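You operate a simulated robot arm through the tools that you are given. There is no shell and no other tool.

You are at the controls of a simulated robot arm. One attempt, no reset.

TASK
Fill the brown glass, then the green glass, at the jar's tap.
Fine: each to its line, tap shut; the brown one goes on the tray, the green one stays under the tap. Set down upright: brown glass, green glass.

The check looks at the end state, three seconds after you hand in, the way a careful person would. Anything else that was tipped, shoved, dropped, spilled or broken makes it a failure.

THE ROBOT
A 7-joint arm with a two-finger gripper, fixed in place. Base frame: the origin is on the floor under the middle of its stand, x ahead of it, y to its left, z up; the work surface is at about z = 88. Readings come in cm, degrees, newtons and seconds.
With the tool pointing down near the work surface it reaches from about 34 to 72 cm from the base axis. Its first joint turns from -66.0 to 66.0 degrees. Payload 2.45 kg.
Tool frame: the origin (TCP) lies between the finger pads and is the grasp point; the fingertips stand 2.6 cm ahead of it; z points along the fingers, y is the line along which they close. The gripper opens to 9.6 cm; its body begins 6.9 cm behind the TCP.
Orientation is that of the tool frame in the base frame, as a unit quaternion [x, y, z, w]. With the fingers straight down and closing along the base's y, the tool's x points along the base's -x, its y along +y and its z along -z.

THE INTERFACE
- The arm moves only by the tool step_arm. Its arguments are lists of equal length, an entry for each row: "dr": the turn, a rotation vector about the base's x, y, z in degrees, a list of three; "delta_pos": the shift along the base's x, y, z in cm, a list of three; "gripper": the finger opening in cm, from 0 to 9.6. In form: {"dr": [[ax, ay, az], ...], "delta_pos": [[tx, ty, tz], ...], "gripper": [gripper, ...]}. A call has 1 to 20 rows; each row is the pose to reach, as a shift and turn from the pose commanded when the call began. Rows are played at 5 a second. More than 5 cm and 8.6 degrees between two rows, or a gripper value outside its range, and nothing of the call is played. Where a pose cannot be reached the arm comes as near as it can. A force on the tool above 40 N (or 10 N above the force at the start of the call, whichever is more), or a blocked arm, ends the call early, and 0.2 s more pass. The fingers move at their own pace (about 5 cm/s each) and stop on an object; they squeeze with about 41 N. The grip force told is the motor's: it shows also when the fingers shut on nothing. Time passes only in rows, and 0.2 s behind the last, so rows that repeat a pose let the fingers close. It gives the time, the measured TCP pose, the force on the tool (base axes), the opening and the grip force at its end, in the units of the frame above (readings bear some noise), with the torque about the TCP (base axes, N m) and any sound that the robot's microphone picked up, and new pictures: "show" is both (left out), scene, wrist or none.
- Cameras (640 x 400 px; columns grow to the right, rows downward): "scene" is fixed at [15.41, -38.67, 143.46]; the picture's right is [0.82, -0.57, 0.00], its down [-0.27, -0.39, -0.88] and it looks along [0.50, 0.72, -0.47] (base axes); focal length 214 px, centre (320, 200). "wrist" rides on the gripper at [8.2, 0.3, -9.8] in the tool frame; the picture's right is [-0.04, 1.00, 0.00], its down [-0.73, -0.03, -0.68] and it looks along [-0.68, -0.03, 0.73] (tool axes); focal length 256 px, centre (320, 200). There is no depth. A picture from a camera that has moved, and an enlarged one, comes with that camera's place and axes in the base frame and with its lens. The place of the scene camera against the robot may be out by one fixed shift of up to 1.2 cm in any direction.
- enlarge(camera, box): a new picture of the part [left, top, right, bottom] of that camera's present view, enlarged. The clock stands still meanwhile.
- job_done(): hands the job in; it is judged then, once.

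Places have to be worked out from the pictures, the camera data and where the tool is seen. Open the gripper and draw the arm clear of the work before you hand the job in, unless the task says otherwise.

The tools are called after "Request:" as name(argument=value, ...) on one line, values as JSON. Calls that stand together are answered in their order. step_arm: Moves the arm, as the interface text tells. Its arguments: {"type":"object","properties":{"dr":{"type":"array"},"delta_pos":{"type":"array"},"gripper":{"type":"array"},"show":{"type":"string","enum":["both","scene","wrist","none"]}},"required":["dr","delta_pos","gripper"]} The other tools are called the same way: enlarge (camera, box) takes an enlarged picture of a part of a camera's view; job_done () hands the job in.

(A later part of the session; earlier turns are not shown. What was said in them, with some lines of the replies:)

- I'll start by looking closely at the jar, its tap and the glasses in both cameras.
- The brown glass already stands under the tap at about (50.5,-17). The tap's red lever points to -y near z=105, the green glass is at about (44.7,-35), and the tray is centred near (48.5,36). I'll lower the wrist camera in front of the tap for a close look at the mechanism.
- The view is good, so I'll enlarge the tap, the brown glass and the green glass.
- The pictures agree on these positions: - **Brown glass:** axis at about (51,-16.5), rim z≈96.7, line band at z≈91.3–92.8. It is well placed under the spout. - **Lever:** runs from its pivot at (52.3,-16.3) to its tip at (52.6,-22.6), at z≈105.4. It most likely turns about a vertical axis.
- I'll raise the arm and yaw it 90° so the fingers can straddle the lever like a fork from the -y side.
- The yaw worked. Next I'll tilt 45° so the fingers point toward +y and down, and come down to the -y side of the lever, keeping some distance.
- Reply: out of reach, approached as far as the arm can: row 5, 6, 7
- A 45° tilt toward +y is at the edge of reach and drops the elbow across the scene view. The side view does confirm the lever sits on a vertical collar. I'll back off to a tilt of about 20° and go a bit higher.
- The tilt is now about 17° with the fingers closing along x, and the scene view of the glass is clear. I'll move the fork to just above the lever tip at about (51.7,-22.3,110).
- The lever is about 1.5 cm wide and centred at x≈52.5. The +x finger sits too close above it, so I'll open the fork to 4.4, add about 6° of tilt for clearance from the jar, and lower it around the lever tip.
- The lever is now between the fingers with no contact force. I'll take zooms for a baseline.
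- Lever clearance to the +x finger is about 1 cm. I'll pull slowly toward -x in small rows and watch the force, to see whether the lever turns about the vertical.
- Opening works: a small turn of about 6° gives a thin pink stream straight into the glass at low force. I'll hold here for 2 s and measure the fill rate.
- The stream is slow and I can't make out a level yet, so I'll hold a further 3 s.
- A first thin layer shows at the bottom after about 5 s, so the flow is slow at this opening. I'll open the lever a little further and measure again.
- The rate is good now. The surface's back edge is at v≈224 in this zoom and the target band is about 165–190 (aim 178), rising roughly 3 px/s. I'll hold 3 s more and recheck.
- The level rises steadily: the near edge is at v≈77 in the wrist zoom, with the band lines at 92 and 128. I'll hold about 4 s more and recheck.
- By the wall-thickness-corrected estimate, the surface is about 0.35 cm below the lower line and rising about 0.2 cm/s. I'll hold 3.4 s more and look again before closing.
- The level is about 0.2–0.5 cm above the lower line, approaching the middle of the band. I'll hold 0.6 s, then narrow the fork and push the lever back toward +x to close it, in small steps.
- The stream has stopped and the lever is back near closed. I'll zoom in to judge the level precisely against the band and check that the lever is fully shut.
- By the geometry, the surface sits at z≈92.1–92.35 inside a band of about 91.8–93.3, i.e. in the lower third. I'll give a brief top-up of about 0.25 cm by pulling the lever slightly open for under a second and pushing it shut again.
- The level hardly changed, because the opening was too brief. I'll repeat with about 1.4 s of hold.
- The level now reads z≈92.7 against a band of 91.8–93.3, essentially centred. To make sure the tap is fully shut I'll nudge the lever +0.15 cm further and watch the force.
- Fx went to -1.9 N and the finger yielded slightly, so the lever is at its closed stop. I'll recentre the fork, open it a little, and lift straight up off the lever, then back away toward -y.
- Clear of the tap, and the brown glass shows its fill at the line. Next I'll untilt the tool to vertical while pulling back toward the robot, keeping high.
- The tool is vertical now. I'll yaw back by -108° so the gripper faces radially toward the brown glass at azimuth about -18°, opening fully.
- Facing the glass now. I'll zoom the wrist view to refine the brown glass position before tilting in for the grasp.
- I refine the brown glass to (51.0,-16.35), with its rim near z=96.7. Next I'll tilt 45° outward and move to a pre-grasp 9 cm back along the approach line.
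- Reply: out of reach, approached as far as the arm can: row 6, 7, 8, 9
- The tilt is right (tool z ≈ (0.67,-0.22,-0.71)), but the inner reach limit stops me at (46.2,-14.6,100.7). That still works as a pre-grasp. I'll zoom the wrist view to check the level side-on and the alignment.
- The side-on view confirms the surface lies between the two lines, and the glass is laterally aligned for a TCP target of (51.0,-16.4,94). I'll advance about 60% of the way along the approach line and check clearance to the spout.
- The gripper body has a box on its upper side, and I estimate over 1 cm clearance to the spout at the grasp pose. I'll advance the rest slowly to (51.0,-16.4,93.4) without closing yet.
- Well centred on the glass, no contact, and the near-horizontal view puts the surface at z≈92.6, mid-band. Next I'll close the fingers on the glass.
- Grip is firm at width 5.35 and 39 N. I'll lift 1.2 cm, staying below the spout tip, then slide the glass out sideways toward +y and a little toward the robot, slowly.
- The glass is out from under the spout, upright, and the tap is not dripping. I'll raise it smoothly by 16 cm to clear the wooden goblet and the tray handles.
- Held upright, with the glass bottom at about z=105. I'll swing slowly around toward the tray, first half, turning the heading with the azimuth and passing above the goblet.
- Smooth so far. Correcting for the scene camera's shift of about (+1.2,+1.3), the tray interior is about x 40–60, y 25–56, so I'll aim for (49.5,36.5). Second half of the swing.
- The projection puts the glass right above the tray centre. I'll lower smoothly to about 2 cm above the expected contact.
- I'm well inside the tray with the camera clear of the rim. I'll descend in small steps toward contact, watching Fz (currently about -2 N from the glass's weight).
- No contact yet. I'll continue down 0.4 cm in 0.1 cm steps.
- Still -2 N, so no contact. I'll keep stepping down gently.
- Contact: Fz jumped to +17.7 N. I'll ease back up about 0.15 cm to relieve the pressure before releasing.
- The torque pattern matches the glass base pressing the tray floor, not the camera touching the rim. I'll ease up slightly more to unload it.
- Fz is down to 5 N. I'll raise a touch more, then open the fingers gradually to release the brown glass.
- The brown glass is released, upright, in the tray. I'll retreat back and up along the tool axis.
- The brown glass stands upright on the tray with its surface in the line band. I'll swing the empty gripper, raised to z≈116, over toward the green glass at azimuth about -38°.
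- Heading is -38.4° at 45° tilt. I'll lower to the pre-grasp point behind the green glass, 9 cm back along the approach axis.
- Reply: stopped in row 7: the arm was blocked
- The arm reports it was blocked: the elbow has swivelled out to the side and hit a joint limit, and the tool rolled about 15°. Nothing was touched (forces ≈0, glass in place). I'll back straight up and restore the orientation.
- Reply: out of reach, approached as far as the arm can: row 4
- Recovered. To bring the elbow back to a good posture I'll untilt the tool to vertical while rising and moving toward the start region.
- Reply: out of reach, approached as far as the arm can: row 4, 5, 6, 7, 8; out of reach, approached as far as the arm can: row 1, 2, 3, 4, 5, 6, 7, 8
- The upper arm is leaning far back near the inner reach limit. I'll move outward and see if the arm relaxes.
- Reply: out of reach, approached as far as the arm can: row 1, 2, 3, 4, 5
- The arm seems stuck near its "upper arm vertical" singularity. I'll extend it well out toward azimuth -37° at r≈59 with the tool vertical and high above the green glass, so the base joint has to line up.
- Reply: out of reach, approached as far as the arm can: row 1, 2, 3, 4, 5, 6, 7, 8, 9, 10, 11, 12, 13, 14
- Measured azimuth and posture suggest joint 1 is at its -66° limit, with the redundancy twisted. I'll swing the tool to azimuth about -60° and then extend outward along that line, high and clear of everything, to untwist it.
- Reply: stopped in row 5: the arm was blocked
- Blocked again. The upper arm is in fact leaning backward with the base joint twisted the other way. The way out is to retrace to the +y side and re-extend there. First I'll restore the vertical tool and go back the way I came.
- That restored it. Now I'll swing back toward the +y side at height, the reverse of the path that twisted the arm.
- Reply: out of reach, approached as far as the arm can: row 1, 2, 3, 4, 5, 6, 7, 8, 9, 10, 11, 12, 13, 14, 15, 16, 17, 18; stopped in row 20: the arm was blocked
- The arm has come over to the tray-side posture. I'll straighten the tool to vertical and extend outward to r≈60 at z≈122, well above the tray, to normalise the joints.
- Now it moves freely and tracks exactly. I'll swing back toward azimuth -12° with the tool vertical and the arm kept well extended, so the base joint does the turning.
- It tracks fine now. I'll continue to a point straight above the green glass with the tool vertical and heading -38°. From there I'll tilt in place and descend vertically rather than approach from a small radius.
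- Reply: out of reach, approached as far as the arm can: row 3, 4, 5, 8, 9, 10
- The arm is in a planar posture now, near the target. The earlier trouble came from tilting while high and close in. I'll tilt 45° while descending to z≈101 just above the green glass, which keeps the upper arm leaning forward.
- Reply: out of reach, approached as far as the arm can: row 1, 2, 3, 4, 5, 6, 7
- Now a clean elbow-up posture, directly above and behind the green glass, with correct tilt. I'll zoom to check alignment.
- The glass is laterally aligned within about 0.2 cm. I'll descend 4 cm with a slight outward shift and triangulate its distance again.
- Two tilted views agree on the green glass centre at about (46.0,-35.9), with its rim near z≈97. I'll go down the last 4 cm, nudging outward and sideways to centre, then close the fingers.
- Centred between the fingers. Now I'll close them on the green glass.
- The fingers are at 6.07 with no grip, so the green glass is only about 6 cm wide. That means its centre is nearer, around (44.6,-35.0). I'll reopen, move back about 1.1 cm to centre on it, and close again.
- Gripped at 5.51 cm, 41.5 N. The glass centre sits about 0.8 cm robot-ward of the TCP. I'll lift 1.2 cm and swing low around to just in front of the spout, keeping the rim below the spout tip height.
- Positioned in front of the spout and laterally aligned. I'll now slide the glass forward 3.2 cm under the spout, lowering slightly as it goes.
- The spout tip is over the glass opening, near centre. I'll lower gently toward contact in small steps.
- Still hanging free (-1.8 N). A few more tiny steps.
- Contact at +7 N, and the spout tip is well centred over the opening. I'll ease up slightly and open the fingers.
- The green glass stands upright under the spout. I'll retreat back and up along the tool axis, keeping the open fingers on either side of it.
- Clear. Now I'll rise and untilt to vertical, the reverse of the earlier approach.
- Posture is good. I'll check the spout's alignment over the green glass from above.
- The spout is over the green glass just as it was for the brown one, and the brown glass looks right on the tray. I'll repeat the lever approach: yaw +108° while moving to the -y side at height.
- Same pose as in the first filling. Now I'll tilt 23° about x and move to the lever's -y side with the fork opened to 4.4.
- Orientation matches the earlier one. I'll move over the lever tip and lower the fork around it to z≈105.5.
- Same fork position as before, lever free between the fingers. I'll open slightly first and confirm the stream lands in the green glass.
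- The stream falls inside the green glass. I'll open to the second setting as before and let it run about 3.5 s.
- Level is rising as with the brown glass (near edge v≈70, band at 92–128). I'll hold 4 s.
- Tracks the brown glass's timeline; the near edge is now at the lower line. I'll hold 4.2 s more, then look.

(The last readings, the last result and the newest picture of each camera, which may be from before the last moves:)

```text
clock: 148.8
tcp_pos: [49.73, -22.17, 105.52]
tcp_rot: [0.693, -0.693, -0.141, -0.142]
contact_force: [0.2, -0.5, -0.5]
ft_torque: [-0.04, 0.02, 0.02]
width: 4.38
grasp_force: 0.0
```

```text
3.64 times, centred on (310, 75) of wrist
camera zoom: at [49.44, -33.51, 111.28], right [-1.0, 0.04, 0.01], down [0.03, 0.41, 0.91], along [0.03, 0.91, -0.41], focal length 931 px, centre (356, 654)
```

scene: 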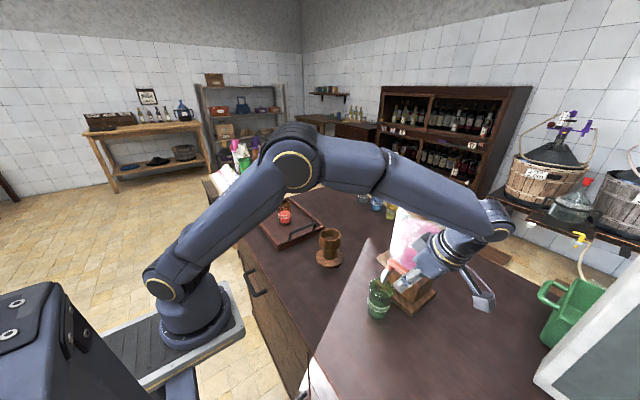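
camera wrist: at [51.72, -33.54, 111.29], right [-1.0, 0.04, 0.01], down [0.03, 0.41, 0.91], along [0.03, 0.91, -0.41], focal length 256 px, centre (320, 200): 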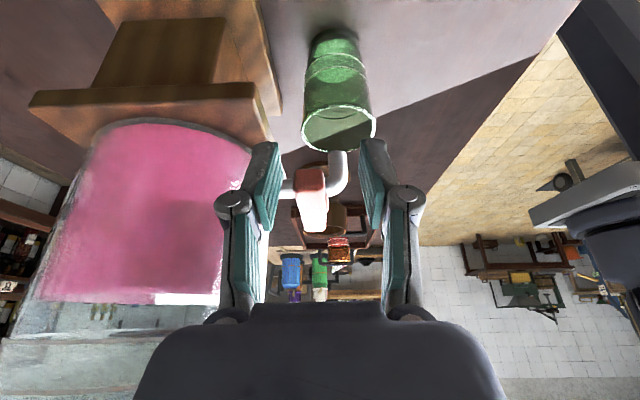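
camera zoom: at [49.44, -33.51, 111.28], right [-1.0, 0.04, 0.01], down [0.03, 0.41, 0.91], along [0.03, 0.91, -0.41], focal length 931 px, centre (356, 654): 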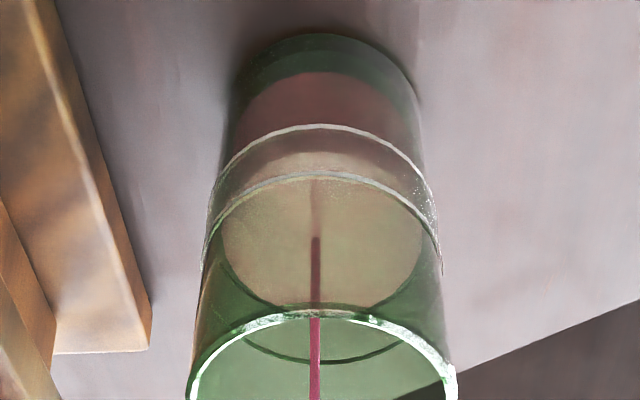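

Now at the same point as the brown glass just before its first close, with about 13 px (0.5 cm) to go to the same final level. I'll hold 1.8 s more, then narrow the fork and close the lever as before.

Request:
step_arm(dr=[[0, 0, 0], [0, 0, 0], [0, 0, 0], [0, 0, 0], [0, 0, 0], [0, 0, 0], [0, 0, 0], [0, 0, 0], [0, 0, 0], [0, 0, 0], [0, 0, 0], [0, 0, 0], [0, 0, 0], [0, 0, 0], [0, 0, 0]], delta_pos=[[0, 0, 0], [0, 0, 0], [0, 0, 0], [0, 0, 0], [0, 0, 0], [0, 0, 0], [0, 0, 0], [0, 0, 0], [0, 0, 0], [1.1, 0, 0], [1.7, 0, 0], [2.1, 0, 0], [2.5, 0, 0], [2.8, 0, 0], [3.0, 0, 0]], gripper=[4.4, 4.4, 4.4, 4.4, 4.4, 4.4, 4.4, 4.4, 4.4, 2.2, 2.2, 2.2, 2.2, 2.2, 2.2], show="none")

Request:
enlarge(camera="scene", box=[372, 274, 397, 324])

Request:
enlarge(camera="wrist", box=[315, 20, 385, 125])

Request:
enlarge(camera="wrist", box=[240, 80, 440, 220])

```text
clock: 151.9
tcp_pos: [52.84, -22.19, 105.66]
tcp_rot: [0.693, -0.693, -0.14, -0.142]
contact_force: [0.3, 0.1, -0.5]
ft_torque: [-0.03, -0.02, -0.06]
width: 2.21
grasp_force: 0.0
```

```text
8.00 times, centred on (384, 299) of scene
camera zoom: at [15.41, -38.67, 143.46], right [0.82, -0.57, 0.0], down [-0.27, -0.39, -0.88], along [0.5, 0.72, -0.47], focal length 1716 px, centre (-196, -592)
```

zoom: 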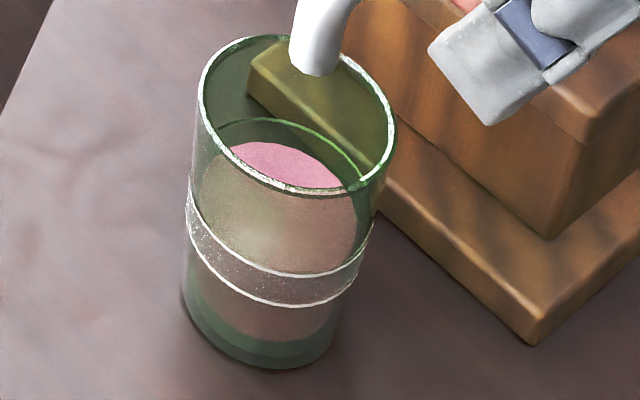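

```text
3.81 times, centred on (350, 72) of wrist
camera zoom: at [52.46, -33.56, 111.38], right [-1.0, 0.04, 0.01], down [0.03, 0.41, 0.91], along [0.03, 0.91, -0.41], focal length 975 px, centre (206, 686)
```

zoom: 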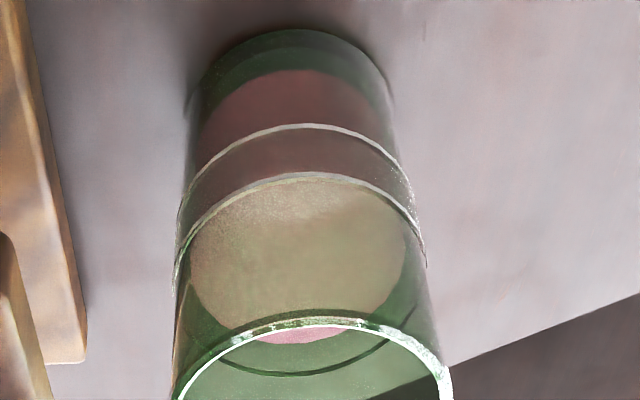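

```text
2.86 times, centred on (340, 150) of wrist
camera zoom: at [52.46, -33.56, 111.38], right [-1.0, 0.04, 0.01], down [0.03, 0.41, 0.91], along [0.03, 0.91, -0.41], focal length 731 px, centre (263, 343)
```

zoom: 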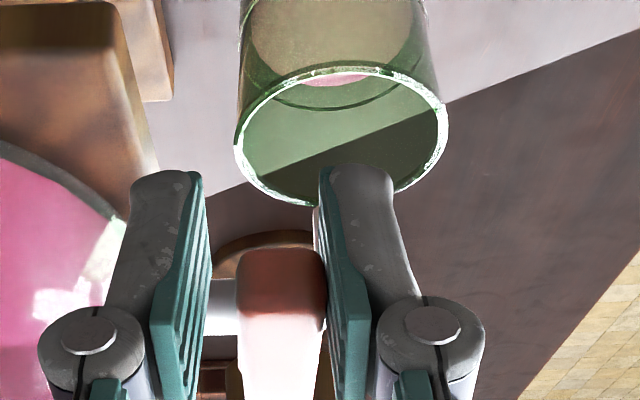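

The flow has stopped and the level matches the brown glass's final reading (back edge 142, far edge 344), mid-band. I'll nudge the lever to its closed stop, checking force.

Request:
step_arm(dr=[[0, 0, 0], [0, 0, 0], [0, 0, 0]], delta_pos=[[0.08, 0, 0], [0.15, 0, 0], [0.18, 0, 0]], gripper=[2.2, 2.2, 2.2], show="none")

Request:
enlarge(camera="wrist", box=[240, 80, 440, 220])

Request:
enlarge(camera="scene", box=[375, 240, 435, 290])

```text
clock: 152.8
tcp_pos: [52.82, -22.25, 105.66]
tcp_rot: [0.693, -0.692, -0.141, -0.141]
contact_force: [-1.1, -0.9, 0.3]
ft_torque: [-0.01, 0.02, 0.05]
width: 2.27
grasp_force: 0.6
```

```text
2.86 times, centred on (340, 150) of wrist
camera zoom: at [52.64, -33.57, 111.36], right [-1.0, 0.04, 0.01], down [0.03, 0.41, 0.91], along [0.03, 0.91, -0.41], focal length 731 px, centre (263, 343)
```

zoom: 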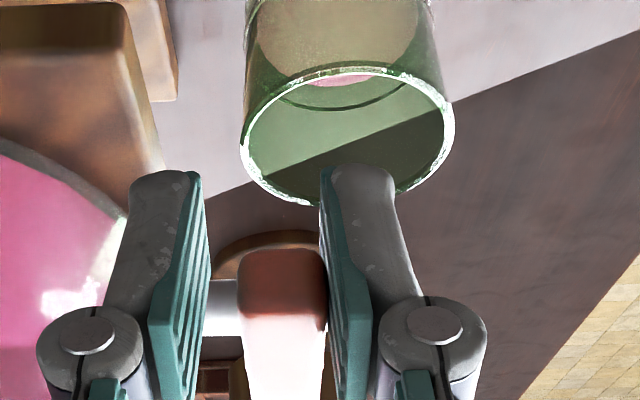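

```text
8.00 times, centred on (405, 265) of scene
camera zoom: at [15.41, -38.67, 143.46], right [0.82, -0.57, 0.0], down [-0.27, -0.39, -0.88], along [0.5, 0.72, -0.47], focal length 1716 px, centre (-360, -320)
```

zoom: 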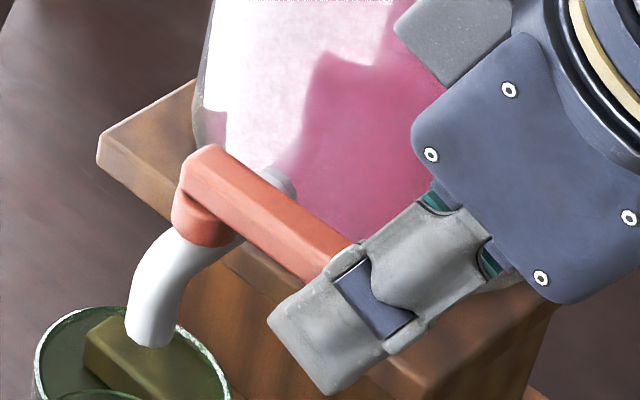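

At the closed stop (Fx -1.1 N, finger yielding). I'll recentre and open the fork, lift straight off the lever, and back away.

Request:
step_arm(dr=[[0, 0, 0], [0, 0, 0], [0, 0, 0], [0, 0, 0], [0, 0, 0], [0, 0, 0], [0, 0, 0], [0, 0, 0], [0, 0, 0], [0, 0, 0]], delta_pos=[[-0.3, 0, 0], [-0.55, 0, 0], [-0.55, 0, 0], [-0.55, 0, 1], [-0.55, 0, 2.5], [-0.55, -0.2, 4], [-0.6, -1, 6], [-0.8, -2.5, 8], [-1.2, -4.5, 11], [-1.5, -6.5, 14]], gripper=[2.2, 3.4, 3.8, 3.8, 3.8, 3.8, 3.8, 3.8, 3.8, 3.8], show="both")

Request:
enlarge(camera="scene", box=[350, 240, 430, 330])

Request:
enlarge(camera="wrist", box=[270, 0, 370, 140])

```text
clock: 154.9
tcp_pos: [51.35, -28.95, 119.47]
tcp_rot: [0.693, -0.692, -0.141, -0.141]
contact_force: [-0.5, 0.1, 0.5]
ft_torque: [-0.02, 0.02, 0.01]
width: 3.81
grasp_force: 0.0
camera wrist: at [51.05, -40.13, 125.27], right [-1.0, 0.04, 0.02], down [0.03, 0.41, 0.91], along [0.03, 0.91, -0.41], focal length 256 px, centre (320, 200)
```

scene: 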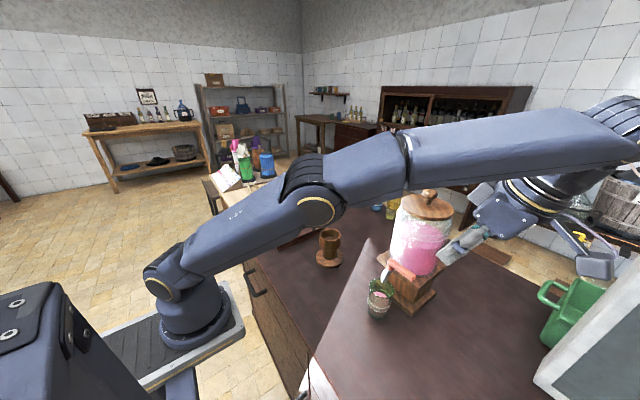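
wrist: 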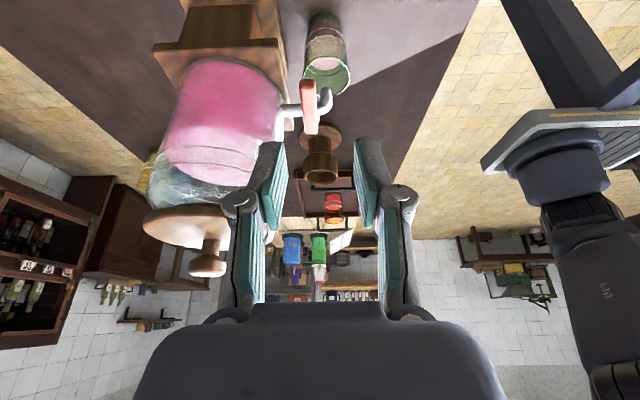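

```text
4.44 times, centred on (390, 285) of scene
camera zoom: at [15.41, -38.67, 143.46], right [0.82, -0.57, 0.0], down [-0.27, -0.39, -0.88], along [0.5, 0.72, -0.47], focal length 953 px, centre (9, -178)
```

zoom: 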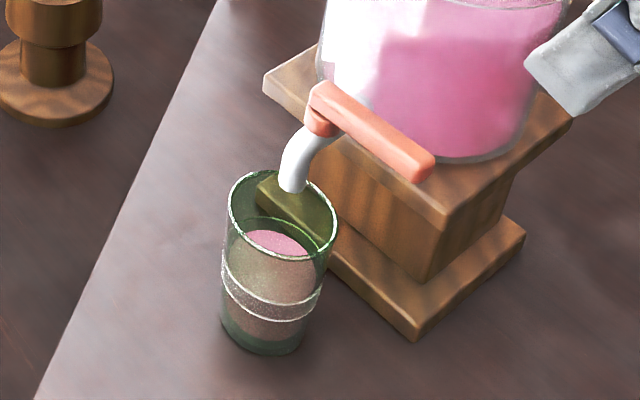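

```text
2.86 times, centred on (320, 70) of wrist
camera zoom: at [51.05, -40.13, 125.27], right [-1.0, 0.04, 0.02], down [0.03, 0.41, 0.91], along [0.03, 0.91, -0.41], focal length 731 px, centre (320, 571)
```

zoom: 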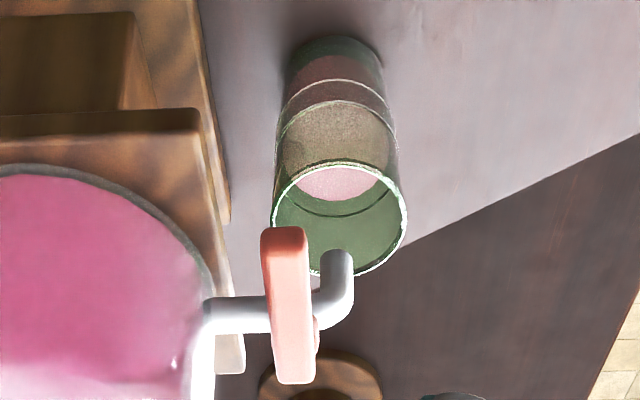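

Both the lever and glass look right: tap shut, no stream, green filled to its band. Now I'll draw the arm clear by untilting, pulling back and rising.

Request:
step_arm(dr=[[-6, 0, 0], [-12, 0, 0], [-18, 0, 0], [-23, 0, 0], [-23, 0, 0]], delta_pos=[[-1.5, 0.5, 0.5], [-3.5, 1.5, 1], [-5.5, 3, 1], [-7.5, 5, 1], [-8.5, 7, 1]], gripper=[3.8, 3.8, 3.8, 3.8, 3.8], show="none")

Request:
step_arm(dr=[[0, 0, -8], [0, 0, -16], [0, 0, -24], [0, 0, -32], [0, 0, -40], [0, 0, -48], [0, 0, -56], [0, 0, -64], [0, 0, -72], [0, 0, -80], [0, 0, -86], [0, 0, -90]], delta_pos=[[0, 0.6, 0.5], [0, 1.2, 1], [0, 2, 2], [0, 3, 3], [0, 4, 4], [0, 5, 5], [0, 6, 6], [0, 7, 7], [0, 8, 8], [0, 9, 9], [0, 10, 10], [0, 11, 11]], gripper=[3.8, 3.8, 3.8, 3.8, 5, 6, 7, 8, 9, 9.6, 9.6, 9.6], show="both")

```text
clock: 156.2
tcp_pos: [42.96, -21.88, 120.66]
tcp_rot: [0.707, -0.707, 0.001, 0.001]
contact_force: [0.9, -0.2, 0.0]
ft_torque: [-0.05, -0.02, -0.01]
width: 3.77
grasp_force: 0.0
```

```text
clock: 158.8
tcp_pos: [43.0, -10.77, 131.68]
tcp_rot: [0.001, 1.0, -0.001, 0.0]
contact_force: [-0.4, 0.4, -1.1]
ft_torque: [0.02, -0.03, -0.02]
width: 9.59
grasp_force: 0.1
camera wrist: at [34.94, -10.35, 141.29], right [0.04, 1.0, 0.0], down [0.73, -0.03, 0.68], along [0.68, -0.03, -0.73], focal length 256 px, centre (320, 200)
```

scene: 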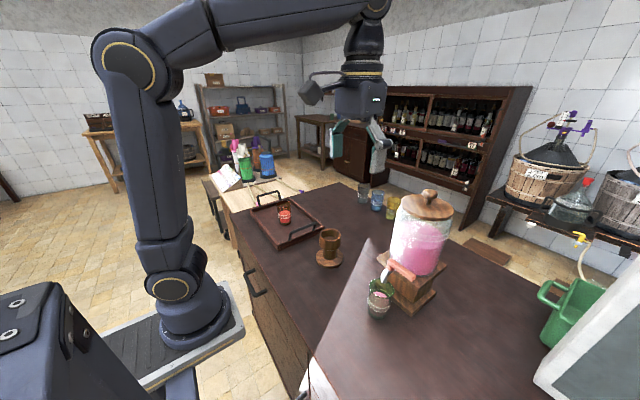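
wrist: 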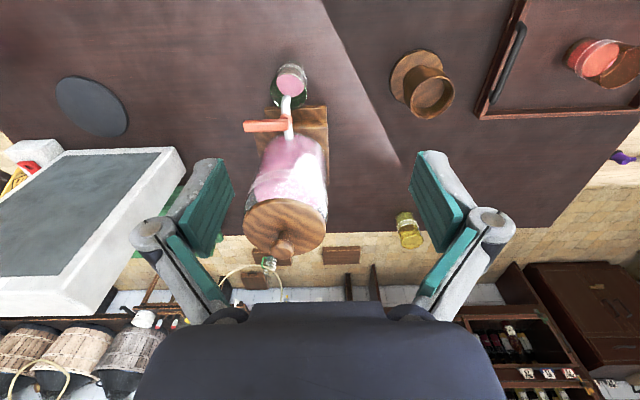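

The arm is clear and the gripper open. I'll do a final zoomed check of both glasses, the tap and the table before handing in.

Request:
enlarge(camera="scene", box=[345, 235, 435, 330])

Request:
enlarge(camera="scene", box=[265, 195, 305, 235])

Request:
enlarge(camera="wrist", box=[220, 50, 350, 160])

Request:
enlarge(camera="scene", box=[230, 170, 480, 330])

```text
4.21 times, centred on (390, 282) of scene
camera zoom: at [15.41, -38.67, 143.46], right [0.82, -0.57, 0.0], down [-0.27, -0.39, -0.88], along [0.5, 0.72, -0.47], focal length 903 px, centre (25, -147)
```

zoom: 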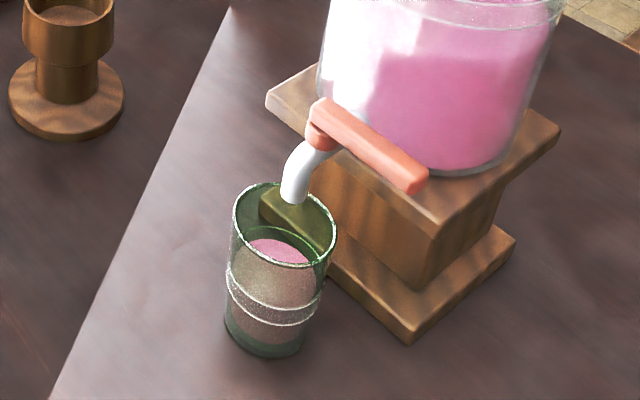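

```text
10.00 times, centred on (285, 215) of scene
camera zoom: at [15.41, -38.67, 143.46], right [0.82, -0.57, 0.0], down [-0.27, -0.39, -0.88], along [0.5, 0.72, -0.47], focal length 2145 px, centre (670, 50)
```

zoom: 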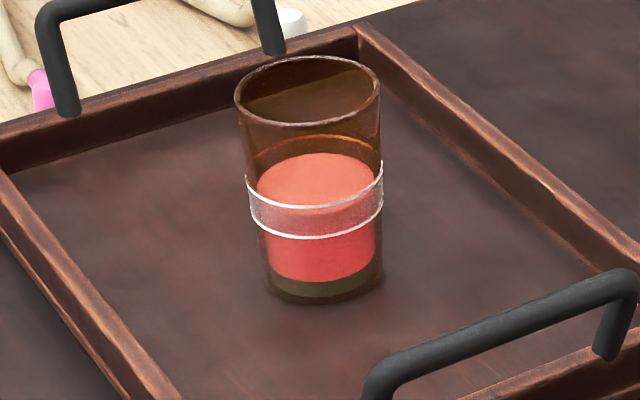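

```text
3.64 times, centred on (285, 105) of wrist
camera zoom: at [34.94, -10.35, 141.29], right [0.04, 1.0, 0.0], down [0.73, -0.03, 0.68], along [0.68, -0.03, -0.73], focal length 931 px, centre (447, 546)
```

zoom: 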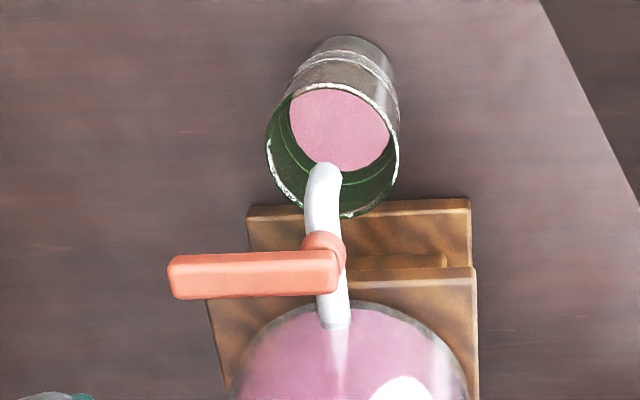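

```text
2.50 times, centred on (355, 250) of scene
camera zoom: at [15.41, -38.67, 143.46], right [0.82, -0.57, 0.0], down [-0.27, -0.39, -0.88], along [0.5, 0.72, -0.47], focal length 536 px, centre (232, 75)
```

zoom: 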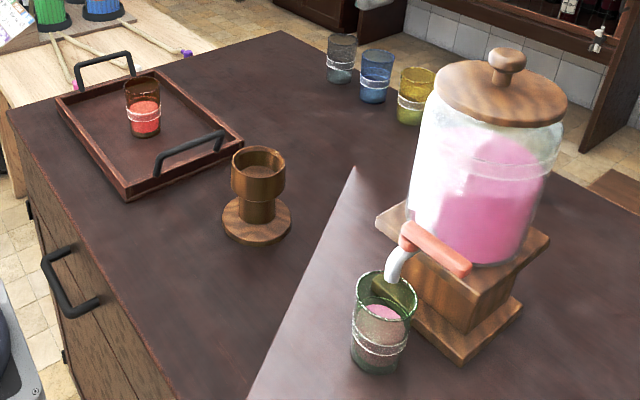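

Everything checks out: the brown glass is upright on the tray and filled to its band, and the green glass is upright under the shut tap and filled to its band. There are no spills, nothing else has moved, and the arm is clear with the gripper open. Handing in.

Request:
job_done()

```text
The job is handed in.
```

I filled both glasses to their lines and handed the job in; I haven't seen the check's result.

- **Brown glass:** it is filled to about the middle of its line band and stands upright near the middle of the tray.
- **Green glass:** it is filled to the same level and stands upright under the tap.
- **Tap:** the lever is pushed back to its closed stop. No stream shows in the last pictures.
- **Surroundings:** I saw no spills and nothing else shoved or tipped. The arm is drawn clear with the gripper open.

The arm jammed twice while I was repositioning for the green glass. Force readings stayed near zero and the glass stayed in place, so I don't think it touched anything.
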